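You operate a simulated robot arm through the tools that you are given. There is no shell and no other tool. Be economical: measure what you need, move in short steps, check, and stop when the job is done.

You are at the controls of a simulated robot arm. One attempt, no reset.

Task
Release the brake, turn the beam to the blue card's bearing, brake again.
Fine: switch the rotator box on first and off last.

It is judged by the outcome, as a careful person would: the job done as asked, and still so three seconds after it is handed in. It fails if anything else is knocked over, pushed out of place, dropped, spilled or broken.

Robot
A 7-joint arm with a two-finger parallel gripper, fixed in place. Base frame: the origin is at the foot of the arm, x ahead of it, y to its left, z up. Readings come in mm, rad, newtons and seconds.
With the tool pointing down near the work surface it reaches from about 320 to 780 mm from the base axis. Its first joint turns from -2.897 to 2.897 rad. Payload 3.91 kg.
The tool frame sits at the grasp point between the pads (the TCP): z along the fingers, y along the line on which they close. The tips reach 30 mm beyond it. Largest opening 110 mm; finger width 20, thickness 10; the body of the gripper, 48 by 112 mm, starts 55 mm behind the TCP.
Orientation is that of the tool frame in the base frame, as a unit quaternion [x, y, z, w]. With the fingers straight down and closing along the base's y, the tool's x points along the base's -x, its y along +y and its z along -z.

Tools
- The arm moves only by the tool send_rows. Its argument "commands" is a list that holds one entry, the list of rows, each a list of 7 numbers: the shift along the tool's x, y, z in mm, then the turn, a rotation vector about the tool's x, y, z in rad, then the opening in per cent of the stroke, from 0 (shut) to 100 (fully open). In form: [[[tx, ty, tz, rx, ry, rz, fingers], ...]]. A call has 1 to 12 rows; each row shifts and turns the commanded pose from where the row before left it, along the tool's axes as they then stand. Rows are played at 5 a second. More than 50 mm and 0.15 rad between two rows, or a gripper value outside its range, and nothing of the call is played. Where a pose cannot be reached the arm comes as near as it can. A force on the tool above 80 N (or 10 N above the force at the start of the call, whichever is more), or a blocked arm, ends the call early, and 0.2 s more pass. The fingers move at their own pace (about 153 mm/s each) and stop on an object; they squeeze with about 31 N. The grip force told is the motor's: it shows also when the fingers shut on nothing. Time passes only in rows, and 0.2 s behind the last, so rows that do not move let the fingers close. It gives the time, the measured TCP pose, the force on the tool (base axes), the opening and the grip force at its end, in the units of the frame above (readings bear some noise), with the torque about the TCP (base axes, N m) and any sound that the robot's microphone picked up.
- Cameras (640 x 400 px; columns grow to the right, rows downward): "scene" is fixed at [399.7, -649.9, 1946.6]; the picture's right is [1.00, 0.09, 0.00], its down [0.04, -0.45, -0.89] and it looks along [-0.08, 0.89, -0.45] (base axes); focal length 314 px, centre (320, 200). "wrist" rides on the gripper at [77, 7, -115] in the tool frame; the picture's right is [-0.09, 1.00, 0.00], its down [-0.80, -0.07, -0.59] and it looks along [-0.59, -0.05, 0.80] (tool axes); focal length 270 px, centre (320, 200). There is no depth. A picture from a camera that has moved, and an enlarged one, comes with that camera's place and axes in the base frame and with its lens.
- grab_frame(camera): a new picture of that camera. It takes no simulated time.
- move_column(by): slides the trunk up (or, below 0, down) by that many mm; the arm rides with it, the base frame stays. It gives what a move gives, with no picture.
- inspect(camera, box): a new picture of the part [left, top, right, bottom] of that camera's present view, enlarged. It takes no simulated time.
- sign_off(): hands the job in; it is judged then, once.

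Work in short steps. Places have to be worked out from the pictures, the camera data and where the tool is seen: move nearer, look again, correct. Check each grasp and each placing, and mend what went wrong. You have 120 turns and 84 pictures in all, those below and enlarged ones among them. Open the gripper and draw the arm clear of the work before you hand the job in, unless the task says otherwise; then end with one line.

The tools are called after "Call:" as name(argument=value, ...) on one line, values as JSON. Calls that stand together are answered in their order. send_rows: Moves the arm, as the interface text tells. Its arguments: {"type":"object","properties":{"commands":{"type":"array"}},"required":["commands"]} The other tools are called the same way: move_column (by) slides the trunk up or down; grab_frame (camera) takes a picture; inspect (camera, box) takes an enlarged picture of a part of a camera's view; sign_off () hands the job in.

At the start:

```text
time_s: 0.0
position: [227.4, 249.2, 1451.6]
ee_rot: [0.0, 1.0, 0.001, 0.0]
ft_force: [-1.3, 0.6, 0.1]
ft_torque: [0.02, -0.01, -0.02]
gripper_width: 110.0
finger_force: 0.1
trunk travel left (down, up): [-575.0, 35.0]
```

scene: 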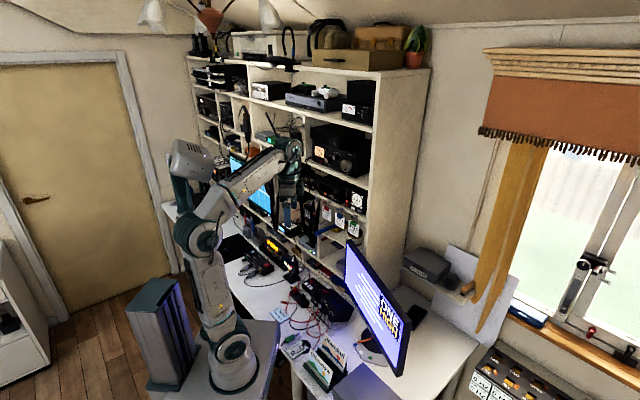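
wrist: 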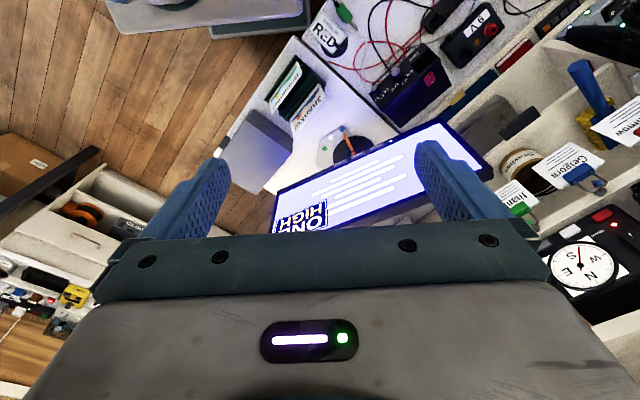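

I'll start by enlarging parts of the scene to find the rotator, compass, cards and box.

Call:
inspect(camera="scene", box=[260, 170, 440, 290])

Call:
inspect(camera="wrist", box=[420, 0, 640, 350])

Call:
inspect(camera="scene", box=[460, 230, 640, 400])

Call:
inspect(camera="scene", box=[260, 70, 420, 180])

```text
3.33 times, centred on (350, 230) of scene
camera zoom: at [399.7, -649.9, 1946.6], right [1.0, 0.09, 0.0], down [0.04, -0.45, -0.89], along [-0.08, 0.89, -0.45], focal length 1046 px, centre (220, 100)
```

zoom: 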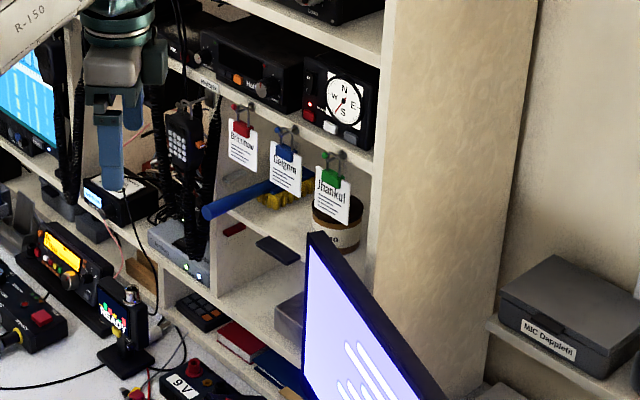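

```text
1.14 times, centred on (530, 175) of wrist
camera zoom: at [149.6, 256.0, 1565.6], right [0.09, 1.0, 0.0], down [0.8, -0.07, 0.59], along [0.59, -0.05, -0.8], focal length 309 px, centre (80, 229)
```

zoom: 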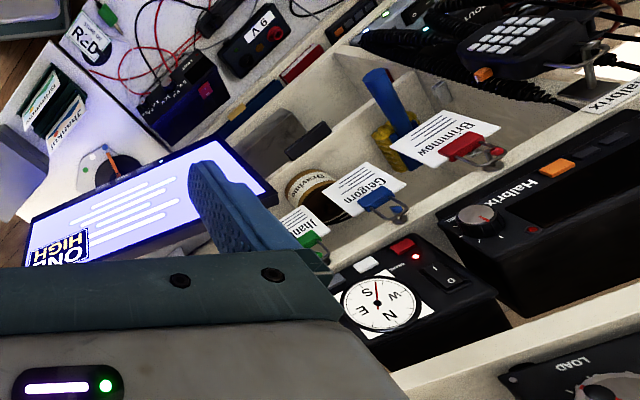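

```text
2.35 times, centred on (550, 315) of scene
camera zoom: at [399.7, -649.9, 1946.6], right [1.0, 0.09, 0.0], down [0.04, -0.45, -0.89], along [-0.08, 0.89, -0.45], focal length 739 px, centre (-221, -71)
```

zoom: 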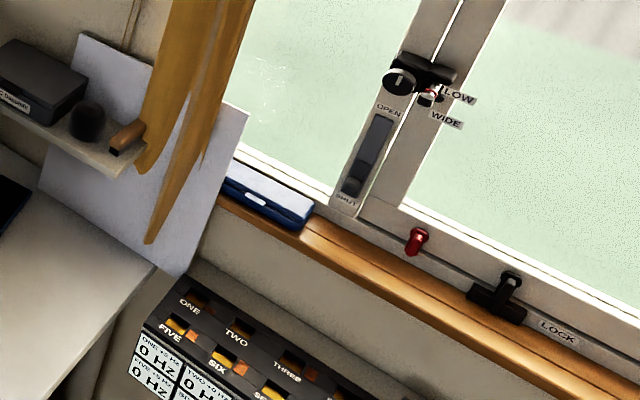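

```text
3.64 times, centred on (340, 125) of scene
camera zoom: at [399.7, -649.9, 1946.6], right [1.0, 0.09, 0.0], down [0.04, -0.45, -0.89], along [-0.08, 0.89, -0.45], focal length 1141 px, centre (247, 473)
```

zoom: 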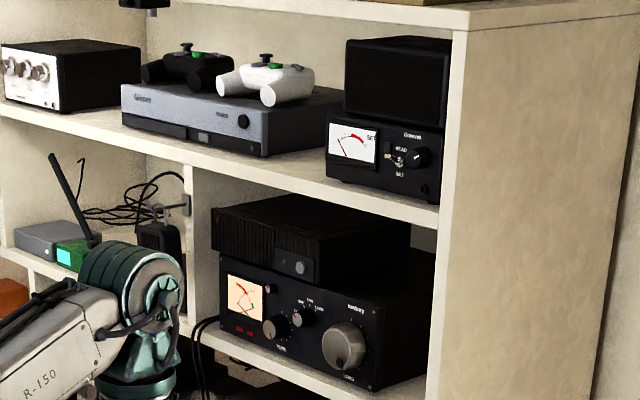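

The rotator box (compass, rocker I/O, buttons) sits at about (454, 576, 1333) on the shelf. I'll turn the tool to point at the shelf (+y), camera above, to read it closely.

Call:
send_rows(commands=[[[0, 0, 0, -0.0863, 0.0863, 0.0863, 0], [0, 0, 0, -0.0863, 0.0863, 0.0863, 0], [0, 0, 0, -0.0863, 0.0863, 0.0863, 0], [0, 0, 0, -0.0863, 0.0863, 0.0863, 0], [0, 0, 0, -0.0863, 0.0863, 0.0863, 0], [0, 0, 0, -0.0863, 0.0863, 0.0863, 0], [0, 0, 0, -0.0863, 0.0863, 0.0863, 0], [0, 0, 0, -0.0863, 0.0863, 0.0863, 0], [0, 0, 0, -0.0863, 0.0863, 0.0863, 0], [0, 0, 0, -0.0863, 0.0863, 0.0863, 0], [0, 0, 0, -0.0863, 0.0863, 0.0863, 0], [0, 0, 0, -0.0863, 0.0863, 0.0863, 0]]])

```text
time_s: 2.6
position: [227.9, 249.1, 1451.6]
ee_rot: [0.451, 0.624, 0.451, -0.451]
ft_force: [0.4, 0.2, -0.5]
ft_torque: [0.0, -0.03, -0.01]
gripper_width: 0.1
finger_force: 31.0
trunk travel left (down, up): [-575.0, 35.0]
```

Nearly there; finish the turn and slide +x toward the box with standoff.

Call:
send_rows(commands=[[[0, 0, 0, -0.0865, 0.0865, 0.0865, 0], [0, 0, 0, -0.0865, 0.0865, 0.0865, 0], [-10, 40, 0, 0, 0, 0, 0], [-10, 40, 0, 0, 0, 0, 0], [-10, 40, 0, 0, 0, 0, 0], [-10, 40, 0, 0, 0, 0, 0], [-10, 40, 0, 0, 0, 0, 0], [0, 0, 20, 0, 0, 0, 0], [0, 0, 20, 0, 0, 0, 0]]])

Call:
grab_frame(camera="wrist")

```text
time_s: 4.6
position: [429.0, 289.6, 1403.4]
ee_rot: [0.5, 0.5, 0.5, -0.5]
ft_force: [0.5, 0.5, 0.0]
ft_torque: [-0.01, -0.03, -0.02]
gripper_width: 0.0
finger_force: 31.3
trunk travel left (down, up): [-575.0, 35.0]
```

```text
77 pictures are left
camera wrist: at [435.5, 175.8, 1480.3], right [1.0, 0.0, -0.09], down [-0.07, -0.6, -0.8], along [-0.05, 0.8, -0.59], focal length 270 px, centre (320, 200)
```

wrist: 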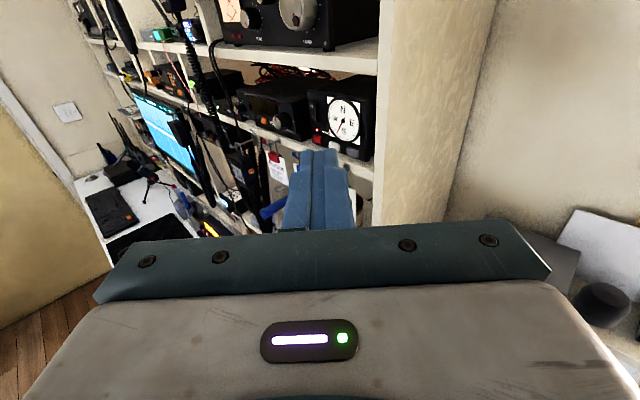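

Call:
inspect(camera="wrist", box=[300, 75, 380, 160])

Call:
inspect(camera="scene", box=[320, 180, 380, 240])

```text
4.71 times, centred on (340, 118) of wrist
camera zoom: at [435.5, 175.8, 1480.3], right [1.0, 0.0, -0.09], down [-0.07, -0.6, -0.8], along [-0.05, 0.8, -0.59], focal length 1272 px, centre (226, 588)
```

zoom: 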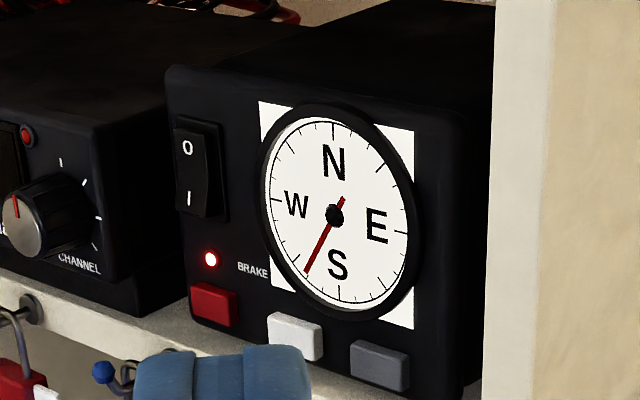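

```text
6.67 times, centred on (350, 210) of scene
camera zoom: at [399.7, -649.9, 1946.6], right [1.0, 0.09, 0.0], down [0.04, -0.45, -0.89], along [-0.08, 0.89, -0.45], focal length 2093 px, centre (120, 133)
```

zoom: 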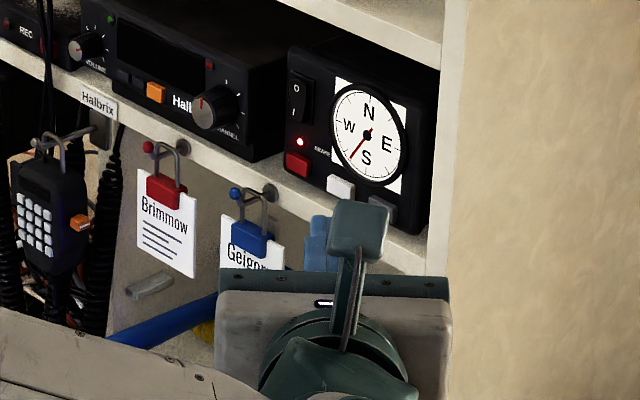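

The box: rocker (0 up / I down), red BRAKE button with LED, white and grey buttons beneath the dial. The needle points about SSW. Next I lower to read the blue-clip card hanging below the shelf edge.

Call:
send_rows(commands=[[[-30, -15, 0, 0, 0, 0, 0], [-30, -15, 0, 0, 0, 0, 0], [-30, -15, 0, 0, 0, 0, 0], [-15, -9, 20, 0, 0, 0, 0], [0, 0, 20, 0, 0, 0, 0]]])

Call:
inspect(camera="wrist", box=[200, 0, 440, 150])

```text
time_s: 5.8
position: [375.5, 325.8, 1296.6]
ee_rot: [0.5, 0.501, 0.5, -0.5]
ft_force: [0.2, 0.5, 1.0]
ft_torque: [-0.02, -0.03, 0.02]
gripper_width: 0.1
finger_force: 31.5
trunk travel left (down, up): [-575.0, 35.0]
```

```text
2.67 times, centred on (320, 75) of wrist
camera zoom: at [381.8, 212.4, 1373.0], right [1.0, 0.0, -0.09], down [-0.07, -0.6, -0.8], along [-0.05, 0.8, -0.59], focal length 721 px, centre (320, 533)
```

zoom: 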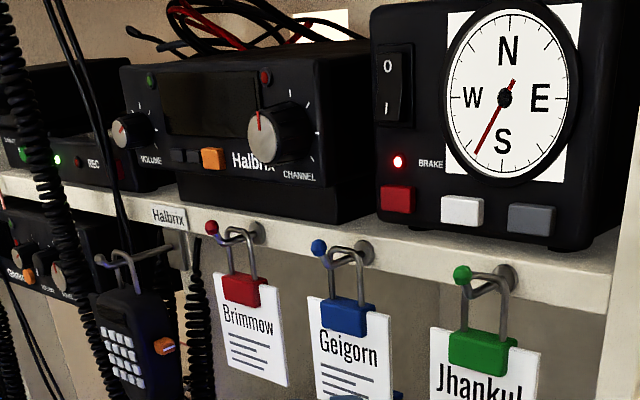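

Call:
inspect(camera="wrist", box=[260, 70, 440, 180])

Call:
inspect(camera="scene", box=[270, 320, 370, 400])

Call:
inspect(camera="wrist", box=[330, 0, 430, 100])

```text
3.56 times, centred on (350, 125) of wrist
camera zoom: at [381.8, 212.4, 1373.0], right [1.0, 0.0, -0.09], down [-0.07, -0.6, -0.8], along [-0.05, 0.8, -0.59], focal length 961 px, centre (213, 467)
```

zoom: 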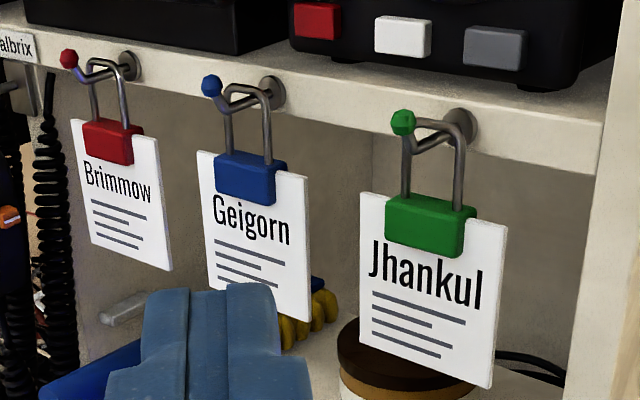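

```text
5.00 times, centred on (320, 360) of scene
camera zoom: at [399.7, -649.9, 1946.6], right [1.0, 0.09, 0.0], down [0.04, -0.45, -0.89], along [-0.08, 0.89, -0.45], focal length 1570 px, centre (320, -600)
```

zoom: 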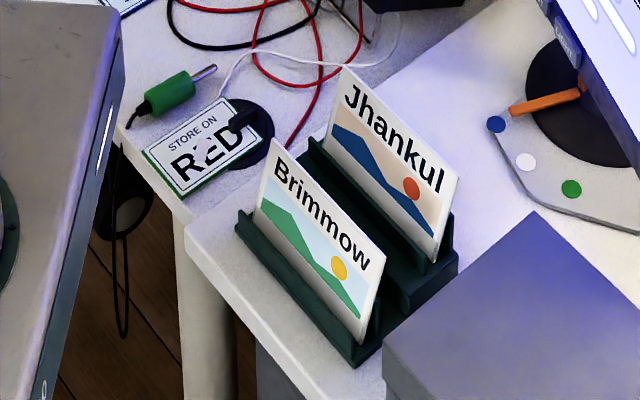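

```text
4.00 times, centred on (380, 50) of wrist
camera zoom: at [381.8, 212.4, 1373.0], right [1.0, 0.0, -0.09], down [-0.07, -0.6, -0.8], along [-0.05, 0.8, -0.59], focal length 1081 px, centre (80, 800)
```

zoom: 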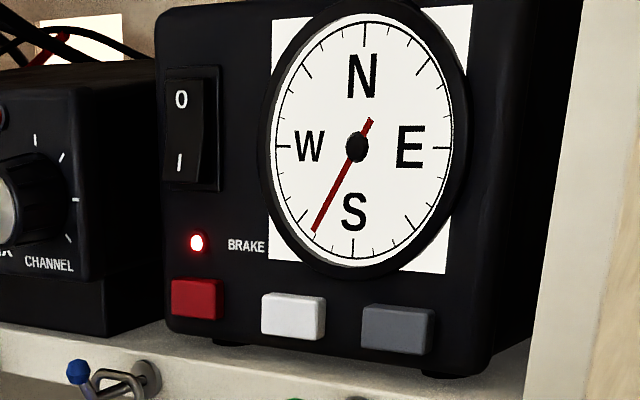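

The card only gives a name, "Geigorn"; its bearing must be listed elsewhere. I'll search the scene.

Call:
inspect(camera="scene", box=[390, 230, 640, 400])

Call:
inspect(camera="scene", box=[180, 30, 330, 160])

Call:
inspect(camera="scene", box=[330, 230, 430, 380])

Call:
grab_frame(camera="scene")

```text
2.35 times, centred on (515, 315) of scene
camera zoom: at [399.7, -649.9, 1946.6], right [1.0, 0.09, 0.0], down [0.04, -0.45, -0.89], along [-0.08, 0.89, -0.45], focal length 739 px, centre (-139, -71)
```

zoom: 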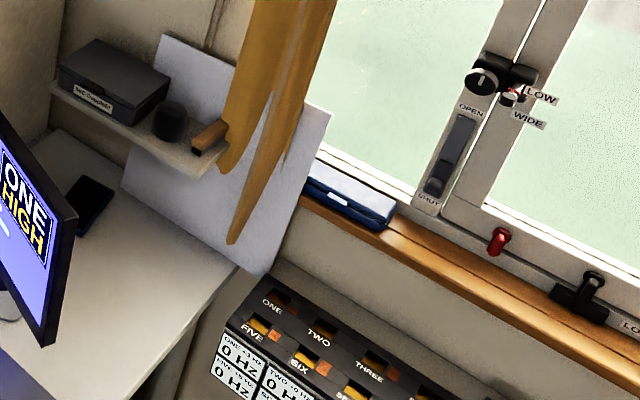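

```text
3.08 times, centred on (255, 95) of scene
camera zoom: at [399.7, -649.9, 1946.6], right [1.0, 0.09, 0.0], down [0.04, -0.45, -0.89], along [-0.08, 0.89, -0.45], focal length 966 px, centre (520, 523)
```

zoom: 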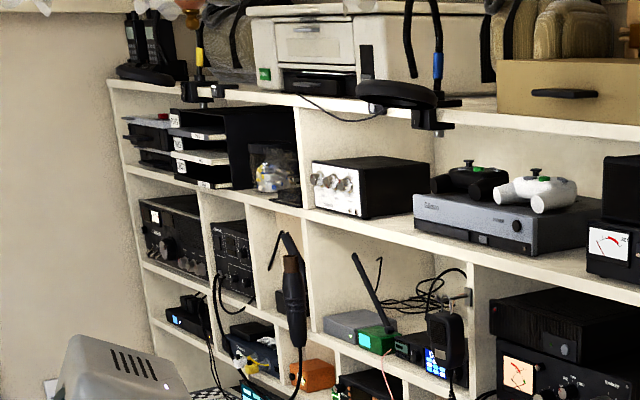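

```text
2.67 times, centred on (380, 305) of scene
camera zoom: at [399.7, -649.9, 1946.6], right [1.0, 0.09, 0.0], down [0.04, -0.45, -0.89], along [-0.08, 0.89, -0.45], focal length 837 px, centre (160, -80)
```

zoom: 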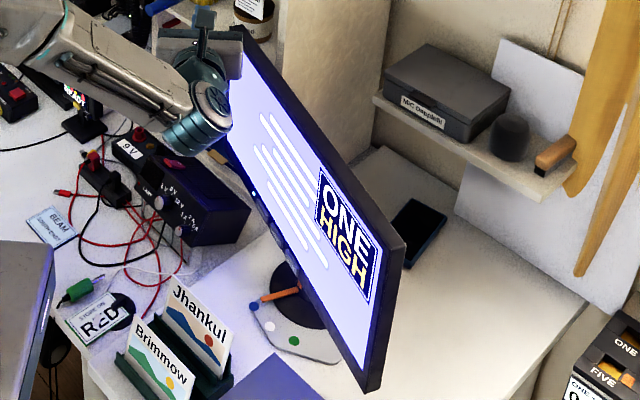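

```text
67 pictures are left
```

scene: 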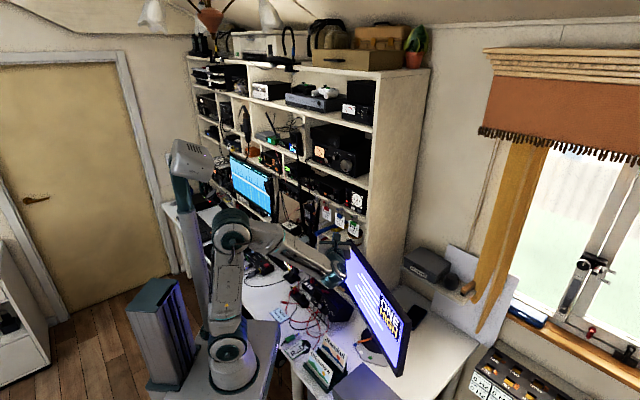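

A small card on the desk reads "BEAM …"; I'll enlarge it and the left monitor.

Call:
inspect(camera="scene", box=[265, 300, 300, 330])

Call:
inspect(camera="scene", box=[220, 145, 290, 230])

```text
13.33 times, centred on (282, 315) of scene
camera zoom: at [399.7, -649.9, 1946.6], right [1.0, 0.09, 0.0], down [0.04, -0.45, -0.89], along [-0.08, 0.89, -0.45], focal length 4185 px, centre (820, -1333)
```

zoom: 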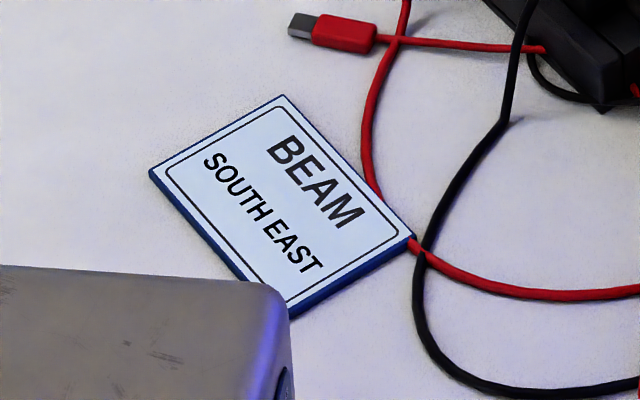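

```text
4.71 times, centred on (255, 188) of scene
camera zoom: at [399.7, -649.9, 1946.6], right [1.0, 0.09, 0.0], down [0.04, -0.45, -0.89], along [-0.08, 0.89, -0.45], focal length 1477 px, centre (626, 259)
```

zoom: 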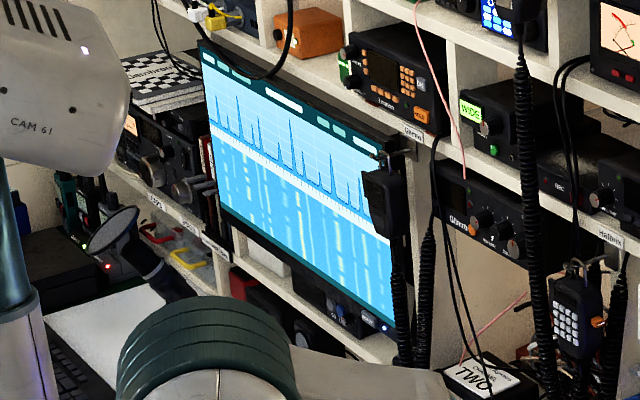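

The blue-edged desk card reads "BEAM SOUTH EAST", so the target is 135°. Triangulating the buttons from two views: red (415,608,1289), white (443,582,1287), grey (471,558,1286), rocker "I" end (410,610,1329); the panel is yawed, inward normal ≈ (0.666,0.746). I turn the tool square to the panel and move to a standoff.

Call:
send_rows(commands=[[[6, 0, 0, -0.1456, 0, 0, 0], [6, 0, 0, -0.1456, 0, 0, 0], [6, 0, 0, -0.1456, 0, 0, 0], [6, 0, 0, -0.1456, 0, 0, 0], [4, 0, 0, -0.1456, 0, 0, 0], [0, -41, 10, 0, 0, 0, 0], [0, -41, 20, 0, 0, 0, 0], [0, -41, 25, 0, 0, 0, 0], [0, -40, 30, 0, 0, 0, 0], [0, 0, 30, 0, 0, 0, 0]]])

Call:
grab_frame(camera="wrist")

```text
time_s: 7.4
position: [250.7, 451.6, 1299.6]
ee_rot: [0.656, 0.32, 0.534, -0.427]
ft_force: [0.3, -0.1, -0.9]
ft_torque: [-0.03, -0.01, -0.01]
gripper_width: 0.2
finger_force: 30.9
trunk travel left (down, up): [-575.0, 35.0]
stopped in row 8: the arm was blocked; the commanded pose is now the measured one
```

```text
64 pictures are left
camera wrist: at [224.4, 342.9, 1379.6], right [0.85, -0.42, -0.31], down [-0.5, -0.48, -0.72], along [0.16, 0.77, -0.62], focal length 270 px, centre (320, 200)
```

wrist: 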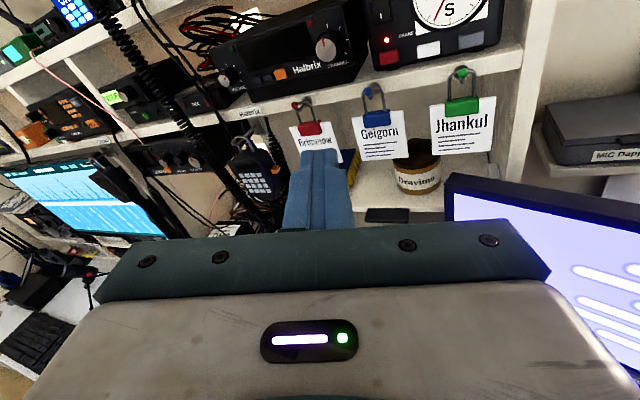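

Call:
inspect(camera="scene", box=[170, 130, 430, 400])

```text
1.48 times, centred on (300, 265) of scene
camera zoom: at [399.7, -649.9, 1946.6], right [1.0, 0.09, 0.0], down [0.04, -0.45, -0.89], along [-0.08, 0.89, -0.45], focal length 465 px, centre (350, 104)
```

zoom: 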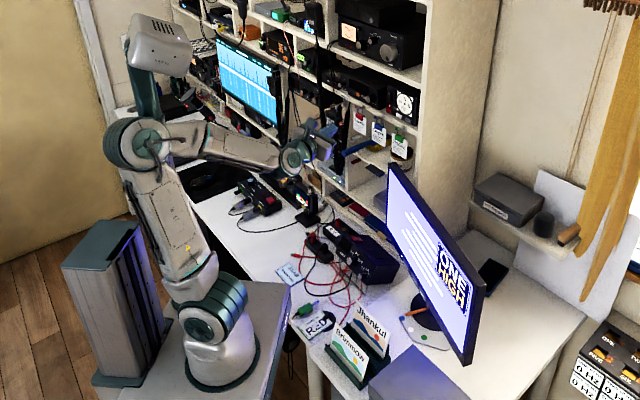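

The arm ran into a joint limit and the roll lagged. Roll about the approach axis is immaterial for pushing, so I'll roll the other way to free the wrist.

Call:
send_rows(commands=[[[0, 0, 0, 0, 0, 0.149, 0], [0, 0, 0, 0, 0, 0.149, 0], [0, 0, 0, 0, 0, 0.149, 0], [0, 0, 0, 0, 0, 0.149, 0]]])

```text
time_s: 8.4
position: [250.6, 451.9, 1299.9]
ee_rot: [0.721, 0.111, 0.383, -0.567]
ft_force: [-0.3, -0.6, 0.1]
ft_torque: [-0.01, 0.0, -0.02]
gripper_width: 0.0
finger_force: 30.6
trunk travel left (down, up): [-575.0, 35.0]
```

Call:
send_rows(commands=[[[0, 0, 0, -0.05, 0.085, 0, 0], [0, 0, 0, -0.05, 0.085, 0, 0], [0, 0, 0, -0.049, 0.084, 0, 0]]])

```text
time_s: 8.9
position: [229.1, 464.5, 1287.2]
ee_rot: [0.739, 0.033, 0.284, -0.611]
ft_force: [-0.4, -0.4, 0.3]
ft_torque: [0.0, -0.04, 0.0]
gripper_width: 0.0
finger_force: 30.4
trunk travel left (down, up): [-575.0, 35.0]
stopped in row 2: the arm was blocked; the commanded pose is now the measured one
```

The limit is on yaw with the arm tucked in here. I'll retreat toward where it was comfortable and yaw there in small checked portions.

Call:
send_rows(commands=[[[0, 0, -30, 0, 0, -0.14, 0], [0, 20, -30, 0, 0, -0.14, 0], [0, 30, -20, 0, 0, 0, 0], [20, 30, 0, 0, 0, 0, 0], [20, 30, 0, 0, 0, 0, 0]]])

Call:
inspect(camera="scene", box=[170, 130, 430, 400])

```text
time_s: 10.1
position: [303.6, 367.0, 1261.5]
ee_rot: [0.727, 0.134, 0.37, -0.564]
ft_force: [0.0, 0.2, -0.1]
ft_torque: [-0.03, 0.03, 0.03]
gripper_width: 0.0
finger_force: 31.2
out of reach, approached as far as the arm can: row 3
trunk travel left (down, up): [-575.0, 35.0]
```

```text
1.48 times, centred on (300, 265) of scene
camera zoom: at [399.7, -649.9, 1946.6], right [1.0, 0.09, 0.0], down [0.04, -0.45, -0.89], along [-0.08, 0.89, -0.45], focal length 465 px, centre (350, 104)
```

zoom: 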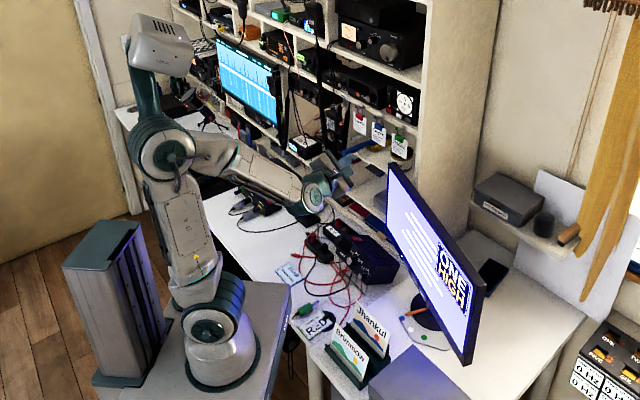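

The forearm slopes down to the wrist while the tool must be level, so wrist flexion is at its limit. Raising the TCP and lowering the trunk flattens the forearm; I'll raise first, then lower the column.

Call:
send_rows(commands=[[[24, -25, -3, 0, 0, 0, 0], [24, -25, -3, 0, 0, 0, 0], [24, -25, -3, 0, 0, 0, 0], [24, -25, -3, 0, 0, 0, 0]]])

Call:
move_column(by=-150)

Call:
inspect(camera="scene", box=[170, 130, 430, 400])

```text
time_s: 11.1
position: [306.2, 367.9, 1404.6]
ee_rot: [0.727, 0.133, 0.369, -0.563]
ft_force: [-0.1, 0.3, -0.4]
ft_torque: [0.01, 0.02, -0.02]
gripper_width: 0.0
finger_force: 30.7
trunk travel left (down, up): [-575.0, 35.0]
```

```text
time_s: 12.9
position: [305.3, 368.0, 1253.2]
ee_rot: [0.726, 0.135, 0.369, -0.565]
ft_force: [0.0, 0.6, -0.4]
ft_torque: [0.0, -0.04, 0.0]
gripper_width: 0.0
finger_force: 31.0
trunk travel left (down, up): [-425.0, 185.0]
```

```text
1.48 times, centred on (300, 265) of scene
camera zoom: at [399.7, -649.9, 1946.6], right [1.0, 0.09, 0.0], down [0.04, -0.45, -0.89], along [-0.08, 0.89, -0.45], focal length 465 px, centre (350, 104)
```

zoom: 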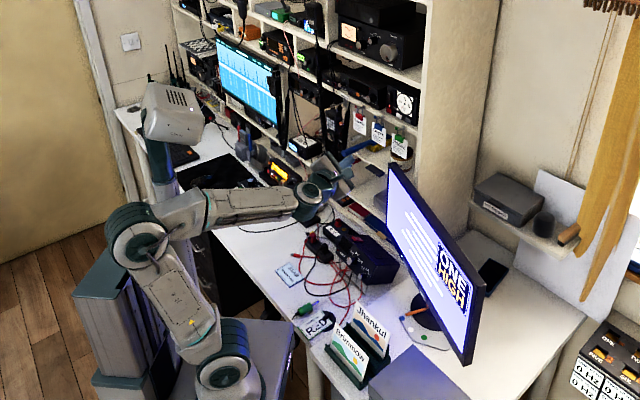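

Forearm is now flat. Rotate to camera-up, square to the panel.

Call:
send_rows(commands=[[[0, 0, 0, -0.0464, 0.0364, -0.1308, 0], [0, 0, 0, -0.0464, 0.0364, -0.1308, 0], [0, 0, 0, -0.0464, 0.0364, -0.1308, 0], [0, 0, 0, -0.0464, 0.0364, -0.1308, 0], [0, 0, 0, -0.0464, 0.0364, -0.1308, 0], [0, 0, 0, -0.0464, 0.0364, -0.1308, 0]]])

```text
time_s: 14.4
position: [339.5, 365.0, 1221.7]
ee_rot: [0.686, 0.263, 0.6, -0.315]
ft_force: [-0.2, 0.2, 0.7]
ft_torque: [-0.02, 0.0, 0.0]
gripper_width: 0.2
finger_force: 31.3
trunk travel left (down, up): [-425.0, 185.0]
stopped in row 6: the arm was blocked; the commanded pose is now the measured one
```

Very near the wanted orientation now. Raise to panel height.

Call:
send_rows(commands=[[[30, 0, 0, 0, 0, 0, 0], [30, 0, 0, 0, 0, 0, 0], [30, 0, 0, 0, 0, 0, 0], [10, 0, 0, 0, 0.04, 0, 0], [0, 0, 0, 0, 0.04, 0, 0]]])

Call:
grab_frame(camera="wrist")

```text
time_s: 15.7
position: [351.0, 364.0, 1322.5]
ee_rot: [0.66, 0.252, 0.629, -0.324]
ft_force: [0.2, 0.7, -0.8]
ft_torque: [0.02, -0.03, -0.02]
gripper_width: 0.0
finger_force: 30.9
trunk travel left (down, up): [-425.0, 185.0]
```

```text
60 pictures are left
camera wrist: at [286.1, 268.7, 1399.0], right [0.73, -0.65, -0.2], down [-0.51, -0.33, -0.79], along [0.45, 0.68, -0.58], focal length 270 px, centre (320, 200)
```

wrist: 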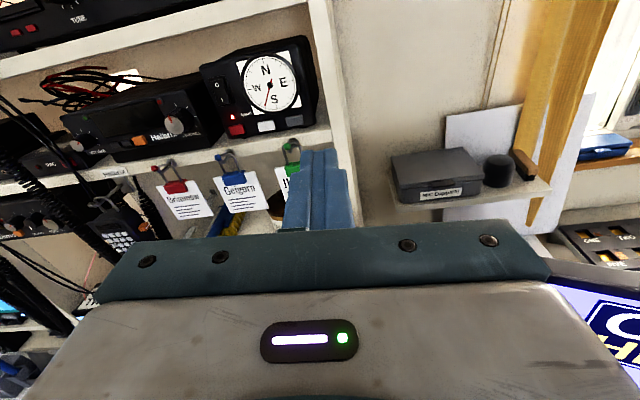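

Pose is good. Trim the roll, then slide left and forward to the rocker standoff.

Call:
send_rows(commands=[[[0, 0, 0, 0, 0, -0.055, 0], [0, 0, 0, 0, 0, -0.055, 0], [0, -10, 30, 0, 0, 0, 0], [0, -20, 30, 0, 0, 0, 0], [0, -30, 30, 0, 0, 0, 0], [0, -30, 20, 0, 0, 0, 0], [0, -30, 10, 0, 0, 0, 0]]])

Call:
grab_frame(camera="wrist")

```text
time_s: 17.2
position: [388.9, 492.3, 1338.3]
ee_rot: [0.669, 0.236, 0.616, -0.343]
ft_force: [0.5, -0.4, 0.7]
ft_torque: [-0.03, -0.01, 0.03]
gripper_width: 0.1
finger_force: 30.7
trunk travel left (down, up): [-425.0, 185.0]
stopped in row 7: the arm was blocked; the commanded pose is now the measured one
```

```text
59 pictures are left
camera wrist: at [327.4, 393.4, 1412.5], right [0.73, -0.64, -0.25], down [-0.55, -0.32, -0.77], along [0.41, 0.7, -0.58], focal length 270 px, centre (320, 200)
```

wrist: 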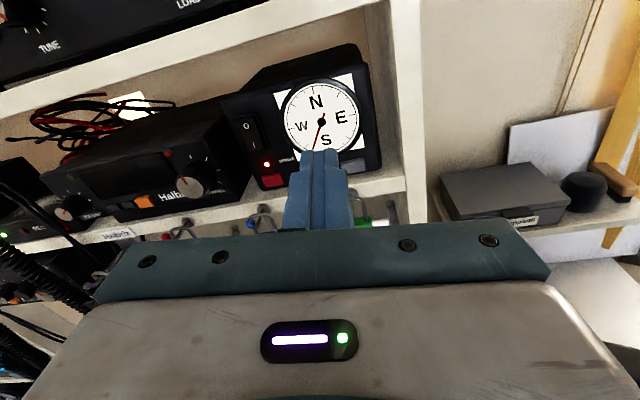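

Negative roll is what hits the limit; I'll give the roll slack (+0.25 rad) and go left again to line up with the rocker.

Call:
send_rows(commands=[[[0, 0, 0, 0, 0, 0.125, 0], [0, 0, 0, 0, 0, 0.125, 0], [0, -10, 0, 0, 0, 0, 0], [0, -10, 0, 0, 0, 0, 0], [0, -10, 0, 0, 0, 0, 0], [0, -10, 0, 0, 0, 0, 0], [0, -10, 0, 0, 0, 0, 0]]])

Call:
grab_frame(camera="wrist")

```text
time_s: 18.9
position: [366.3, 514.3, 1359.5]
ee_rot: [0.696, 0.139, 0.563, -0.424]
ft_force: [0.4, -0.1, 0.0]
ft_torque: [0.05, 0.01, -0.01]
gripper_width: 0.1
finger_force: 31.3
trunk travel left (down, up): [-425.0, 185.0]
```

```text
58 pictures are left
camera wrist: at [319.7, 403.1, 1426.9], right [0.64, -0.57, -0.51], down [-0.71, -0.17, -0.69], along [0.31, 0.8, -0.52], focal length 270 px, centre (320, 200)
```

wrist: 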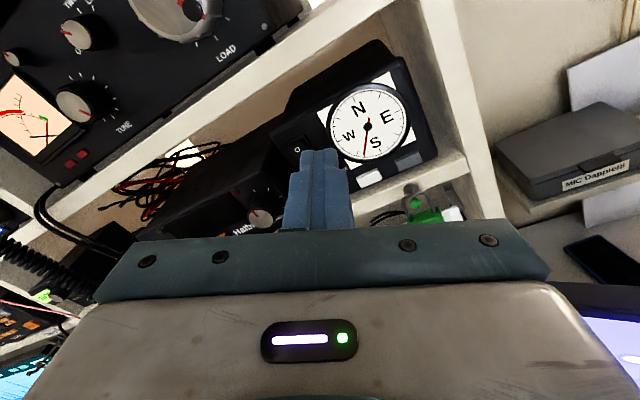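

Orientation is square to the panel with free roll. Move in front of the rocker's I end, forward part way, then look.

Call:
send_rows(commands=[[[-14, -5, 0, 0, 0, 0, 0], [-14, -5, 0, 0, 0, 0, 0], [-14, -4, 10, 0, 0, 0, 0], [0, 0, 20, 0, 0, 0, 0]]])

Call:
inspect(camera="wrist", box=[240, 60, 440, 200])

Call:
inspect(camera="scene", box=[320, 180, 380, 240])

```text
time_s: 19.6
position: [374.5, 511.9, 1349.1]
ee_rot: [0.7, 0.101, 0.529, -0.469]
ft_force: [0.8, -0.6, -0.4]
ft_torque: [0.01, 0.02, 0.0]
gripper_width: 0.0
finger_force: 30.9
trunk travel left (down, up): [-425.0, 185.0]
stopped in row 3: the arm was blocked; the commanded pose is now the measured one
```

```text
2.86 times, centred on (340, 130) of wrist
camera zoom: at [337.1, 394.1, 1410.1], right [0.6, -0.51, -0.62], down [-0.77, -0.13, -0.63], along [0.24, 0.85, -0.47], focal length 772 px, centre (263, 400)
```

zoom: 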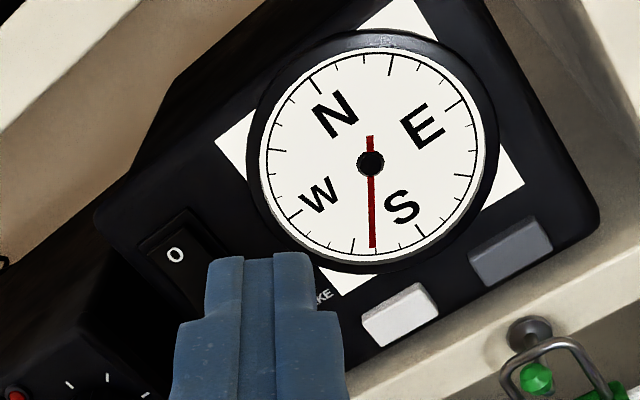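

```text
6.67 times, centred on (350, 210) of scene
camera zoom: at [399.7, -649.9, 1946.6], right [1.0, 0.09, 0.0], down [0.04, -0.45, -0.89], along [-0.08, 0.89, -0.45], focal length 2093 px, centre (120, 133)
```

zoom: 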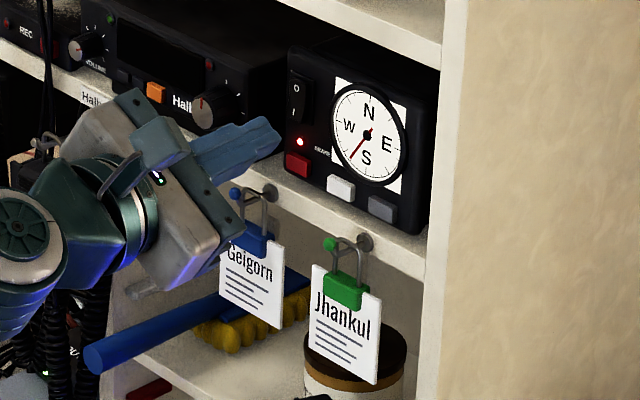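

Solid pointing direction, but the roll keeps slipping toward positive, so that joint is at its end. I'll roll another ~0.99 rad to have plenty of slack (camera to the right, fingers stacked vertically).

Call:
send_rows(commands=[[[0, 0, -5, 0, 0, 0.141, 0], [0, 0, -5, 0, 0, 0.141, 0], [0, 0, 0, 0, 0, 0.141, 0], [0, 0, 0, 0, 0, 0.141, 0], [0, 0, 0, 0, 0, 0.141, 0], [0, 0, 0, 0, 0, 0.141, 0], [0, 0, 0, 0, 0, 0.141, 0]]])

Call:
grab_frame(camera="wrist")

```text
time_s: 21.2
position: [366.6, 503.9, 1348.8]
ee_rot: [0.665, -0.244, 0.244, -0.663]
ft_force: [-0.1, 0.3, 0.5]
ft_torque: [-0.02, 0.04, -0.02]
gripper_width: 0.1
finger_force: 30.9
trunk travel left (down, up): [-425.0, 185.0]
```

```text
55 pictures are left
camera wrist: at [351.5, 367.5, 1342.2], right [-0.07, 0.05, -1.0], down [-1.0, 0.07, 0.07], along [0.07, 1.0, 0.05], focal length 270 px, centre (320, 200)
```

wrist: 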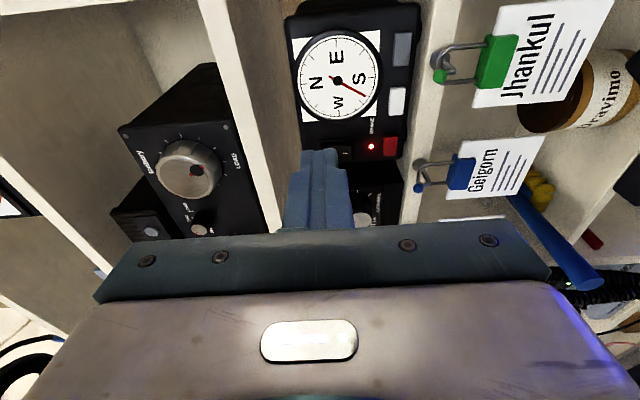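

Now axes are clean: tool x = right, y = down, z = into the panel. Align on the rocker's I end and close to ~35 mm.

Call:
send_rows(commands=[[[-13, 8, 0, 0, 0, 0, 0], [-13, 8, 0, 0, 0, 0, 0], [-12, 6, 10, 0, 0, 0, 0], [0, 0, 20, 0, 0, 0, 0], [0, 0, 15, 0, 0, 0, 0]]])

Call:
inspect(camera="wrist", box=[250, 20, 450, 180])

Call:
inspect(camera="scene", box=[320, 180, 380, 240])

```text
time_s: 22.6
position: [381.1, 546.3, 1345.3]
ee_rot: [-0.652, 0.262, -0.222, 0.676]
ft_force: [-0.1, -0.1, -0.8]
ft_torque: [-0.01, 0.01, 0.01]
gripper_width: 0.1
finger_force: 30.8
trunk travel left (down, up): [-425.0, 185.0]
stopped in row 5: the arm was blocked; the commanded pose is now the measured one
```

```text
2.50 times, centred on (350, 100) of wrist
camera zoom: at [366.1, 409.5, 1330.6], right [-0.11, 0.11, -0.99], down [-0.99, 0.05, 0.12], along [0.07, 0.99, 0.1], focal length 676 px, centre (245, 450)
```

zoom: 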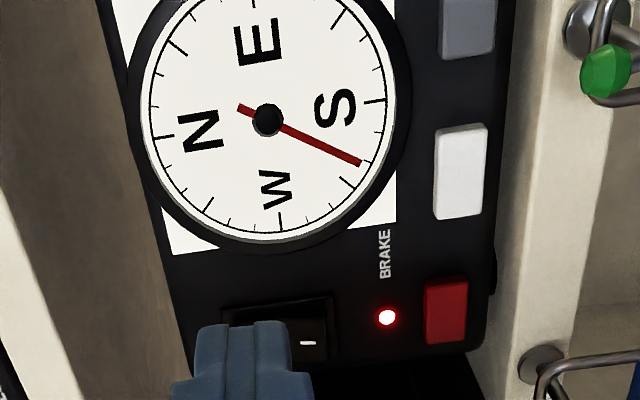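

```text
6.67 times, centred on (350, 210) of scene
camera zoom: at [399.7, -649.9, 1946.6], right [1.0, 0.09, 0.0], down [0.04, -0.45, -0.89], along [-0.08, 0.89, -0.45], focal length 2093 px, centre (120, 133)
```

zoom: 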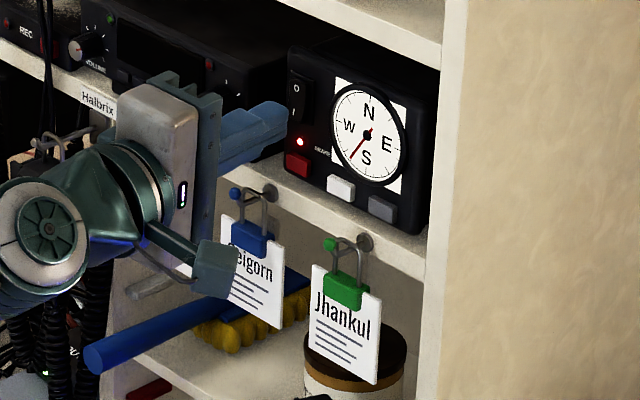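

Blocked again by the same sort of limit; lowering the trunk helped before, so I'll back off, rise and lower the trunk further.

Call:
send_rows(commands=[[[0, 0, -40, 0, 0, 0, 0], [10, -20, -40, 0, 0, 0, 0], [10, -40, 0, 0, 0, 0, 0], [0, -40, 0, 0, 0, 0, 0]]])

Call:
move_column(by=-100)

Call:
inspect(camera="scene", box=[120, 130, 430, 400])

```text
time_s: 23.6
position: [347.2, 468.6, 1440.4]
ee_rot: [-0.653, 0.262, -0.222, 0.675]
ft_force: [-0.3, -0.1, 0.4]
ft_torque: [-0.01, 0.02, -0.02]
gripper_width: 0.4
finger_force: 31.2
trunk travel left (down, up): [-425.0, 185.0]
```

```text
time_s: 25.0
position: [346.9, 467.9, 1342.5]
ee_rot: [-0.653, 0.261, -0.221, 0.676]
ft_force: [-0.1, 0.2, 0.4]
ft_torque: [0.0, 0.02, 0.01]
gripper_width: 0.0
finger_force: 31.0
trunk travel left (down, up): [-325.0, 285.0]
```

```text
1.48 times, centred on (275, 265) of scene
camera zoom: at [399.7, -649.9, 1946.6], right [1.0, 0.09, 0.0], down [0.04, -0.45, -0.89], along [-0.08, 0.89, -0.45], focal length 465 px, centre (387, 104)
```

zoom: 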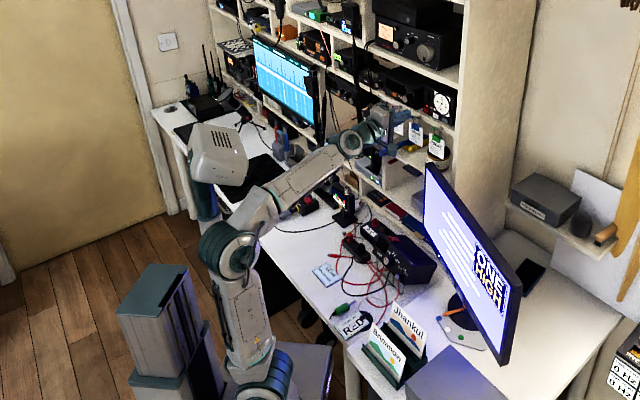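

Forearm now rises to the wrist, giving margin. Approach the rocker's I end again.

Call:
send_rows(commands=[[[-16, 6, 20, 0, 0, 0, 0], [-16, 6, 20, 0, 0, 0, 0], [-15, 7, 20, 0, 0, 0, 0], [0, 0, 20, 0, 0, 0, 0], [0, 0, 15, 0, 0, 0, 0]]])

Call:
inspect(camera="wrist", box=[250, 20, 450, 180])

Call:
inspect(camera="scene", box=[320, 180, 380, 240])

```text
time_s: 26.2
position: [371.2, 572.1, 1326.6]
ee_rot: [-0.654, 0.261, -0.222, 0.675]
ft_force: [-0.3, -0.3, -0.3]
ft_torque: [-0.01, -0.02, -0.01]
gripper_width: 0.0
finger_force: 31.1
trunk travel left (down, up): [-325.0, 285.0]
```

```text
2.50 times, centred on (350, 100) of wrist
camera zoom: at [356.3, 434.8, 1313.3], right [-0.11, 0.11, -0.99], down [-0.99, 0.05, 0.12], along [0.07, 0.99, 0.1], focal length 676 px, centre (245, 450)
```

zoom: 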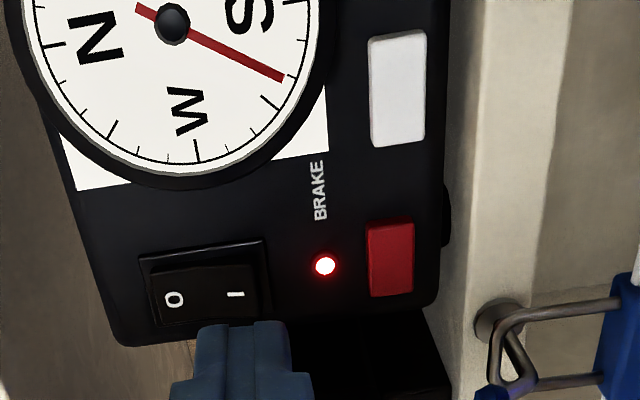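

```text
6.67 times, centred on (350, 210) of scene
camera zoom: at [399.7, -649.9, 1946.6], right [1.0, 0.09, 0.0], down [0.04, -0.45, -0.89], along [-0.08, 0.89, -0.45], focal length 2093 px, centre (120, 133)
```

zoom: 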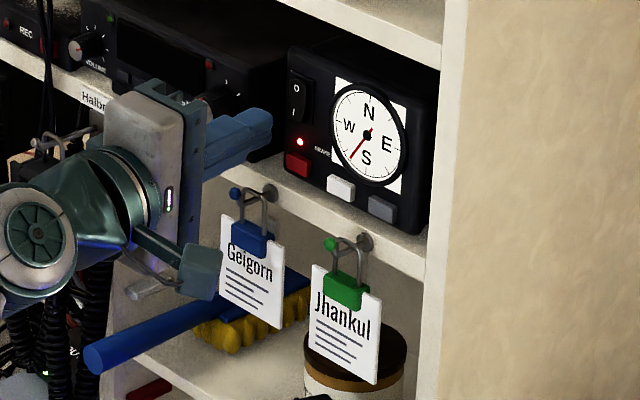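

Geometry agrees well (I end at (410.7, 611, 1329), about 25 mm ahead of the tip). Trim right 3 mm, down 2 mm, and advance gently.

Call:
send_rows(commands=[[[2, 2, 0, 0, 0, 0, 0], [0, 0, 6, 0, 0, 0, 0], [0, 0, 5, 0, 0, 0, 0], [0, 0, 4, 0, 0, 0, 0]]])

Call:
inspect(camera="wrist", box=[250, 20, 450, 180])

```text
time_s: 27.2
position: [383.4, 582.2, 1324.1]
ee_rot: [-0.653, 0.261, -0.221, 0.676]
ft_force: [-0.3, 0.3, 0.1]
ft_torque: [0.02, 0.0, -0.02]
gripper_width: 0.0
finger_force: 31.2
trunk travel left (down, up): [-325.0, 285.0]
```

```text
2.50 times, centred on (350, 100) of wrist
camera zoom: at [368.3, 444.5, 1310.1], right [-0.11, 0.11, -0.99], down [-0.99, 0.05, 0.12], along [0.07, 0.99, 0.1], focal length 676 px, centre (245, 450)
```

zoom: 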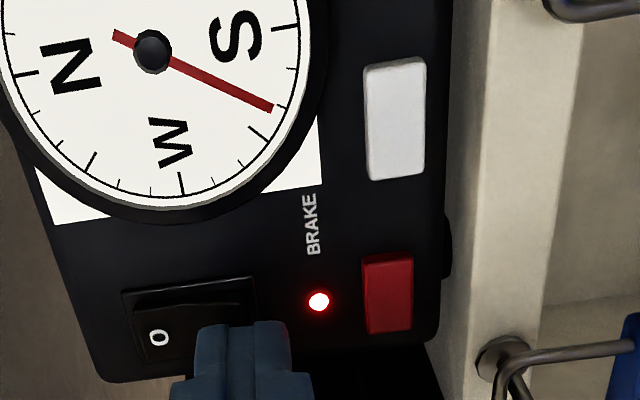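

Call:
send_rows(commands=[[[0, -2, 3, 0, 0, 0, 0], [0, 0, 3, 0, 0, 0, 0], [0, 0, 2, 0, 0, 0, 0]]])

```text
time_s: 28.0
position: [388.5, 587.6, 1326.1]
ee_rot: [-0.653, 0.261, -0.221, 0.676]
ft_force: [-0.6, -0.4, 0.1]
ft_torque: [0.01, 0.0, 0.01]
gripper_width: 0.0
finger_force: 30.8
trunk travel left (down, up): [-325.0, 285.0]
```

Call:
send_rows(commands=[[[0, 0, 2, 0, 0, 0, 0], [0, 0, 2, 0, 0, 0, 0]]])

Call:
inspect(camera="wrist", box=[250, 20, 450, 180])

```text
time_s: 28.6
position: [388.4, 587.1, 1326.4]
ee_rot: [-0.653, 0.262, -0.222, 0.675]
ft_force: [-22.1, -29.1, -22.3]
ft_torque: [-0.14, 0.44, -0.44]
gripper_width: 0.2
finger_force: 31.4
trunk travel left (down, up): [-325.0, 285.0]
```

```text
2.50 times, centred on (350, 100) of wrist
camera zoom: at [373.0, 451.3, 1312.9], right [-0.11, 0.1, -0.99], down [-0.99, 0.06, 0.12], along [0.07, 0.99, 0.1], focal length 676 px, centre (245, 450)
```

zoom: 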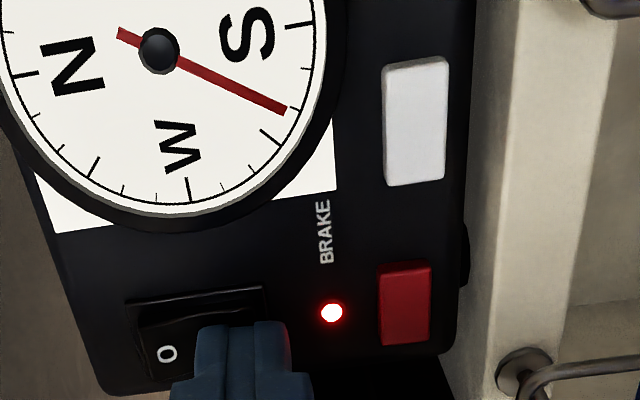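

About 40 N resisted with no click. Back off a little and examine the rocker shape.

Call:
send_rows(commands=[[[0, 0, -15, 0, 0, 0, 0], [0, 0, -15, 0, 0, 0, 0], [0, 0, -10, 0, 0, 0, 0]]])

Call:
inspect(camera="wrist", box=[280, 100, 380, 170])

Call:
inspect(camera="scene", box=[340, 180, 370, 210])

```text
time_s: 29.4
position: [363.5, 560.9, 1326.5]
ee_rot: [-0.652, 0.262, -0.221, 0.676]
ft_force: [0.0, 1.2, -0.8]
ft_torque: [0.04, 0.04, 0.0]
gripper_width: 0.3
finger_force: 30.9
trunk travel left (down, up): [-325.0, 285.0]
```

```text
5.71 times, centred on (330, 135) of wrist
camera zoom: at [348.5, 424.1, 1312.7], right [-0.11, 0.11, -0.99], down [-0.99, 0.05, 0.11], along [0.07, 0.99, 0.1], focal length 1544 px, centre (263, 571)
```

zoom: 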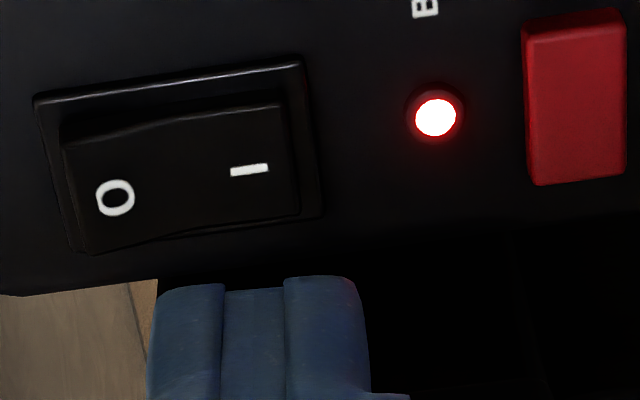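

```text
13.33 times, centred on (355, 195) of scene
camera zoom: at [399.7, -649.9, 1946.6], right [1.0, 0.09, 0.0], down [0.04, -0.45, -0.89], along [-0.08, 0.89, -0.45], focal length 4185 px, centre (-147, 267)
```

zoom: 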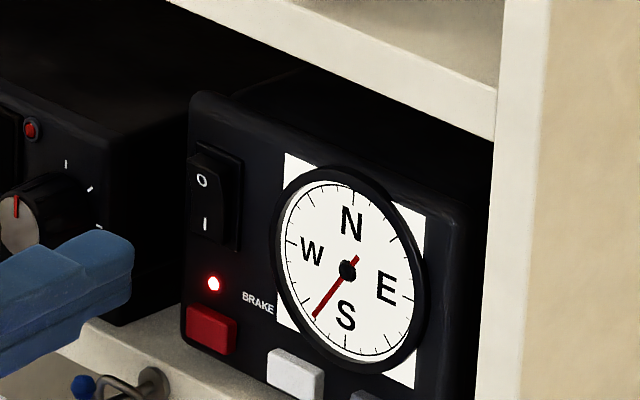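

Comparing label offsets before and after, the I side is now pressed in and the 0 side sticks out: the box is ON. Next, move down to the red BRAKE button.

Call:
send_rows(commands=[[[2, 13, 0, 0, 0, 0, 0], [2, 13, 0, 0, 0, 0, 0], [2, 12, 0, 0, 0, 0, 0], [0, 0, 10, 0, 0, 0, 0], [0, 0, 10, 0, 0, 0, 0]]])

Call:
inspect(camera="wrist", box=[200, 0, 450, 180])

```text
time_s: 30.6
position: [379.6, 573.6, 1288.5]
ee_rot: [-0.653, 0.261, -0.221, 0.676]
ft_force: [-0.3, 1.1, 0.4]
ft_torque: [-0.01, 0.04, 0.03]
gripper_width: 0.0
finger_force: 31.0
trunk travel left (down, up): [-325.0, 285.0]
```

```text
2.22 times, centred on (325, 90) of wrist
camera zoom: at [364.3, 437.6, 1274.0], right [-0.11, 0.11, -0.99], down [-0.99, 0.05, 0.12], along [0.07, 0.99, 0.1], focal length 601 px, centre (309, 444)
```

zoom: 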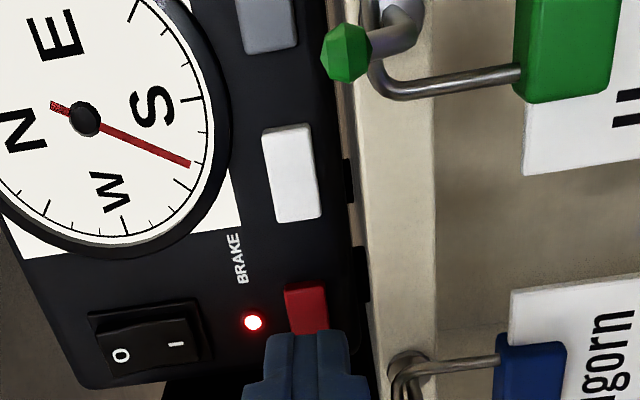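

Aligned in front of the red button, ~17 mm away. Push in slowly.

Call:
send_rows(commands=[[[2, 0, 6, 0, 0, 0, 0], [0, 0, 5, 0, 0, 0, 0], [0, 0, 3, 0, 0, 0, 0], [0, 0, 2, 0, 0, 0, 0]]])

Call:
inspect(camera="wrist", box=[200, 0, 450, 180])

```text
time_s: 31.6
position: [391.5, 585.3, 1287.3]
ee_rot: [-0.652, 0.262, -0.221, 0.676]
ft_force: [0.2, -1.0, 0.9]
ft_torque: [0.01, -0.03, 0.03]
gripper_width: 0.3
finger_force: 31.2
trunk travel left (down, up): [-325.0, 285.0]
```

```text
2.22 times, centred on (325, 90) of wrist
camera zoom: at [377.1, 448.4, 1274.2], right [-0.11, 0.11, -0.99], down [-0.99, 0.05, 0.12], along [0.07, 0.99, 0.1], focal length 601 px, centre (309, 444)
```

zoom: 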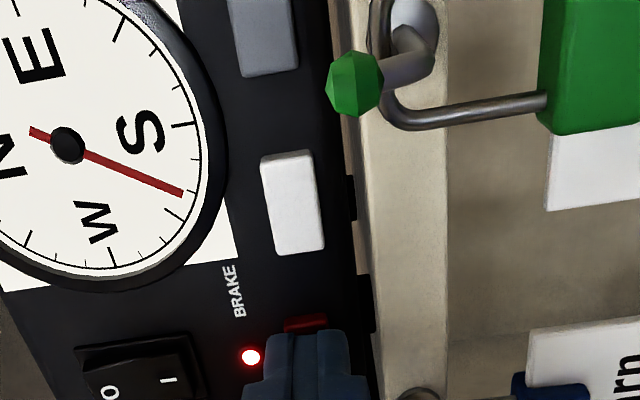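

Call:
send_rows(commands=[[[0, 0, 2, 0, 0, 0, 0], [0, 0, 1, 0, 0, 0, 0]]])

Call:
inspect(camera="wrist", box=[200, 0, 450, 180])

```text
time_s: 32.2
position: [394.1, 587.3, 1287.9]
ee_rot: [-0.653, 0.261, -0.221, 0.675]
ft_force: [-0.8, -1.9, -0.9]
ft_torque: [-0.01, 0.0, -0.05]
gripper_width: 0.0
finger_force: 31.5
trunk travel left (down, up): [-325.0, 285.0]
heard: click
```

```text
2.22 times, centred on (325, 90) of wrist
camera zoom: at [378.6, 450.6, 1274.4], right [-0.11, 0.11, -0.99], down [-0.99, 0.05, 0.12], along [0.07, 0.99, 0.1], focal length 601 px, centre (309, 444)
```

zoom: 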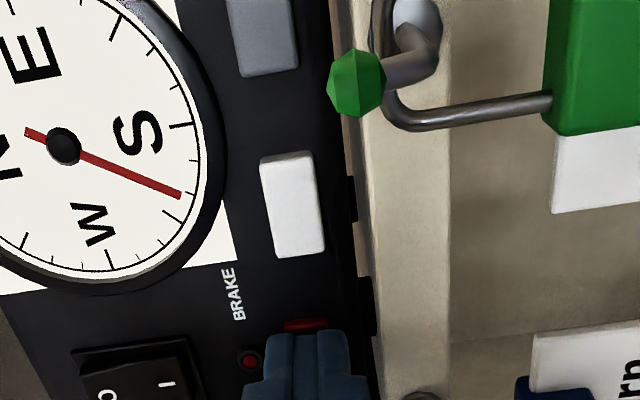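

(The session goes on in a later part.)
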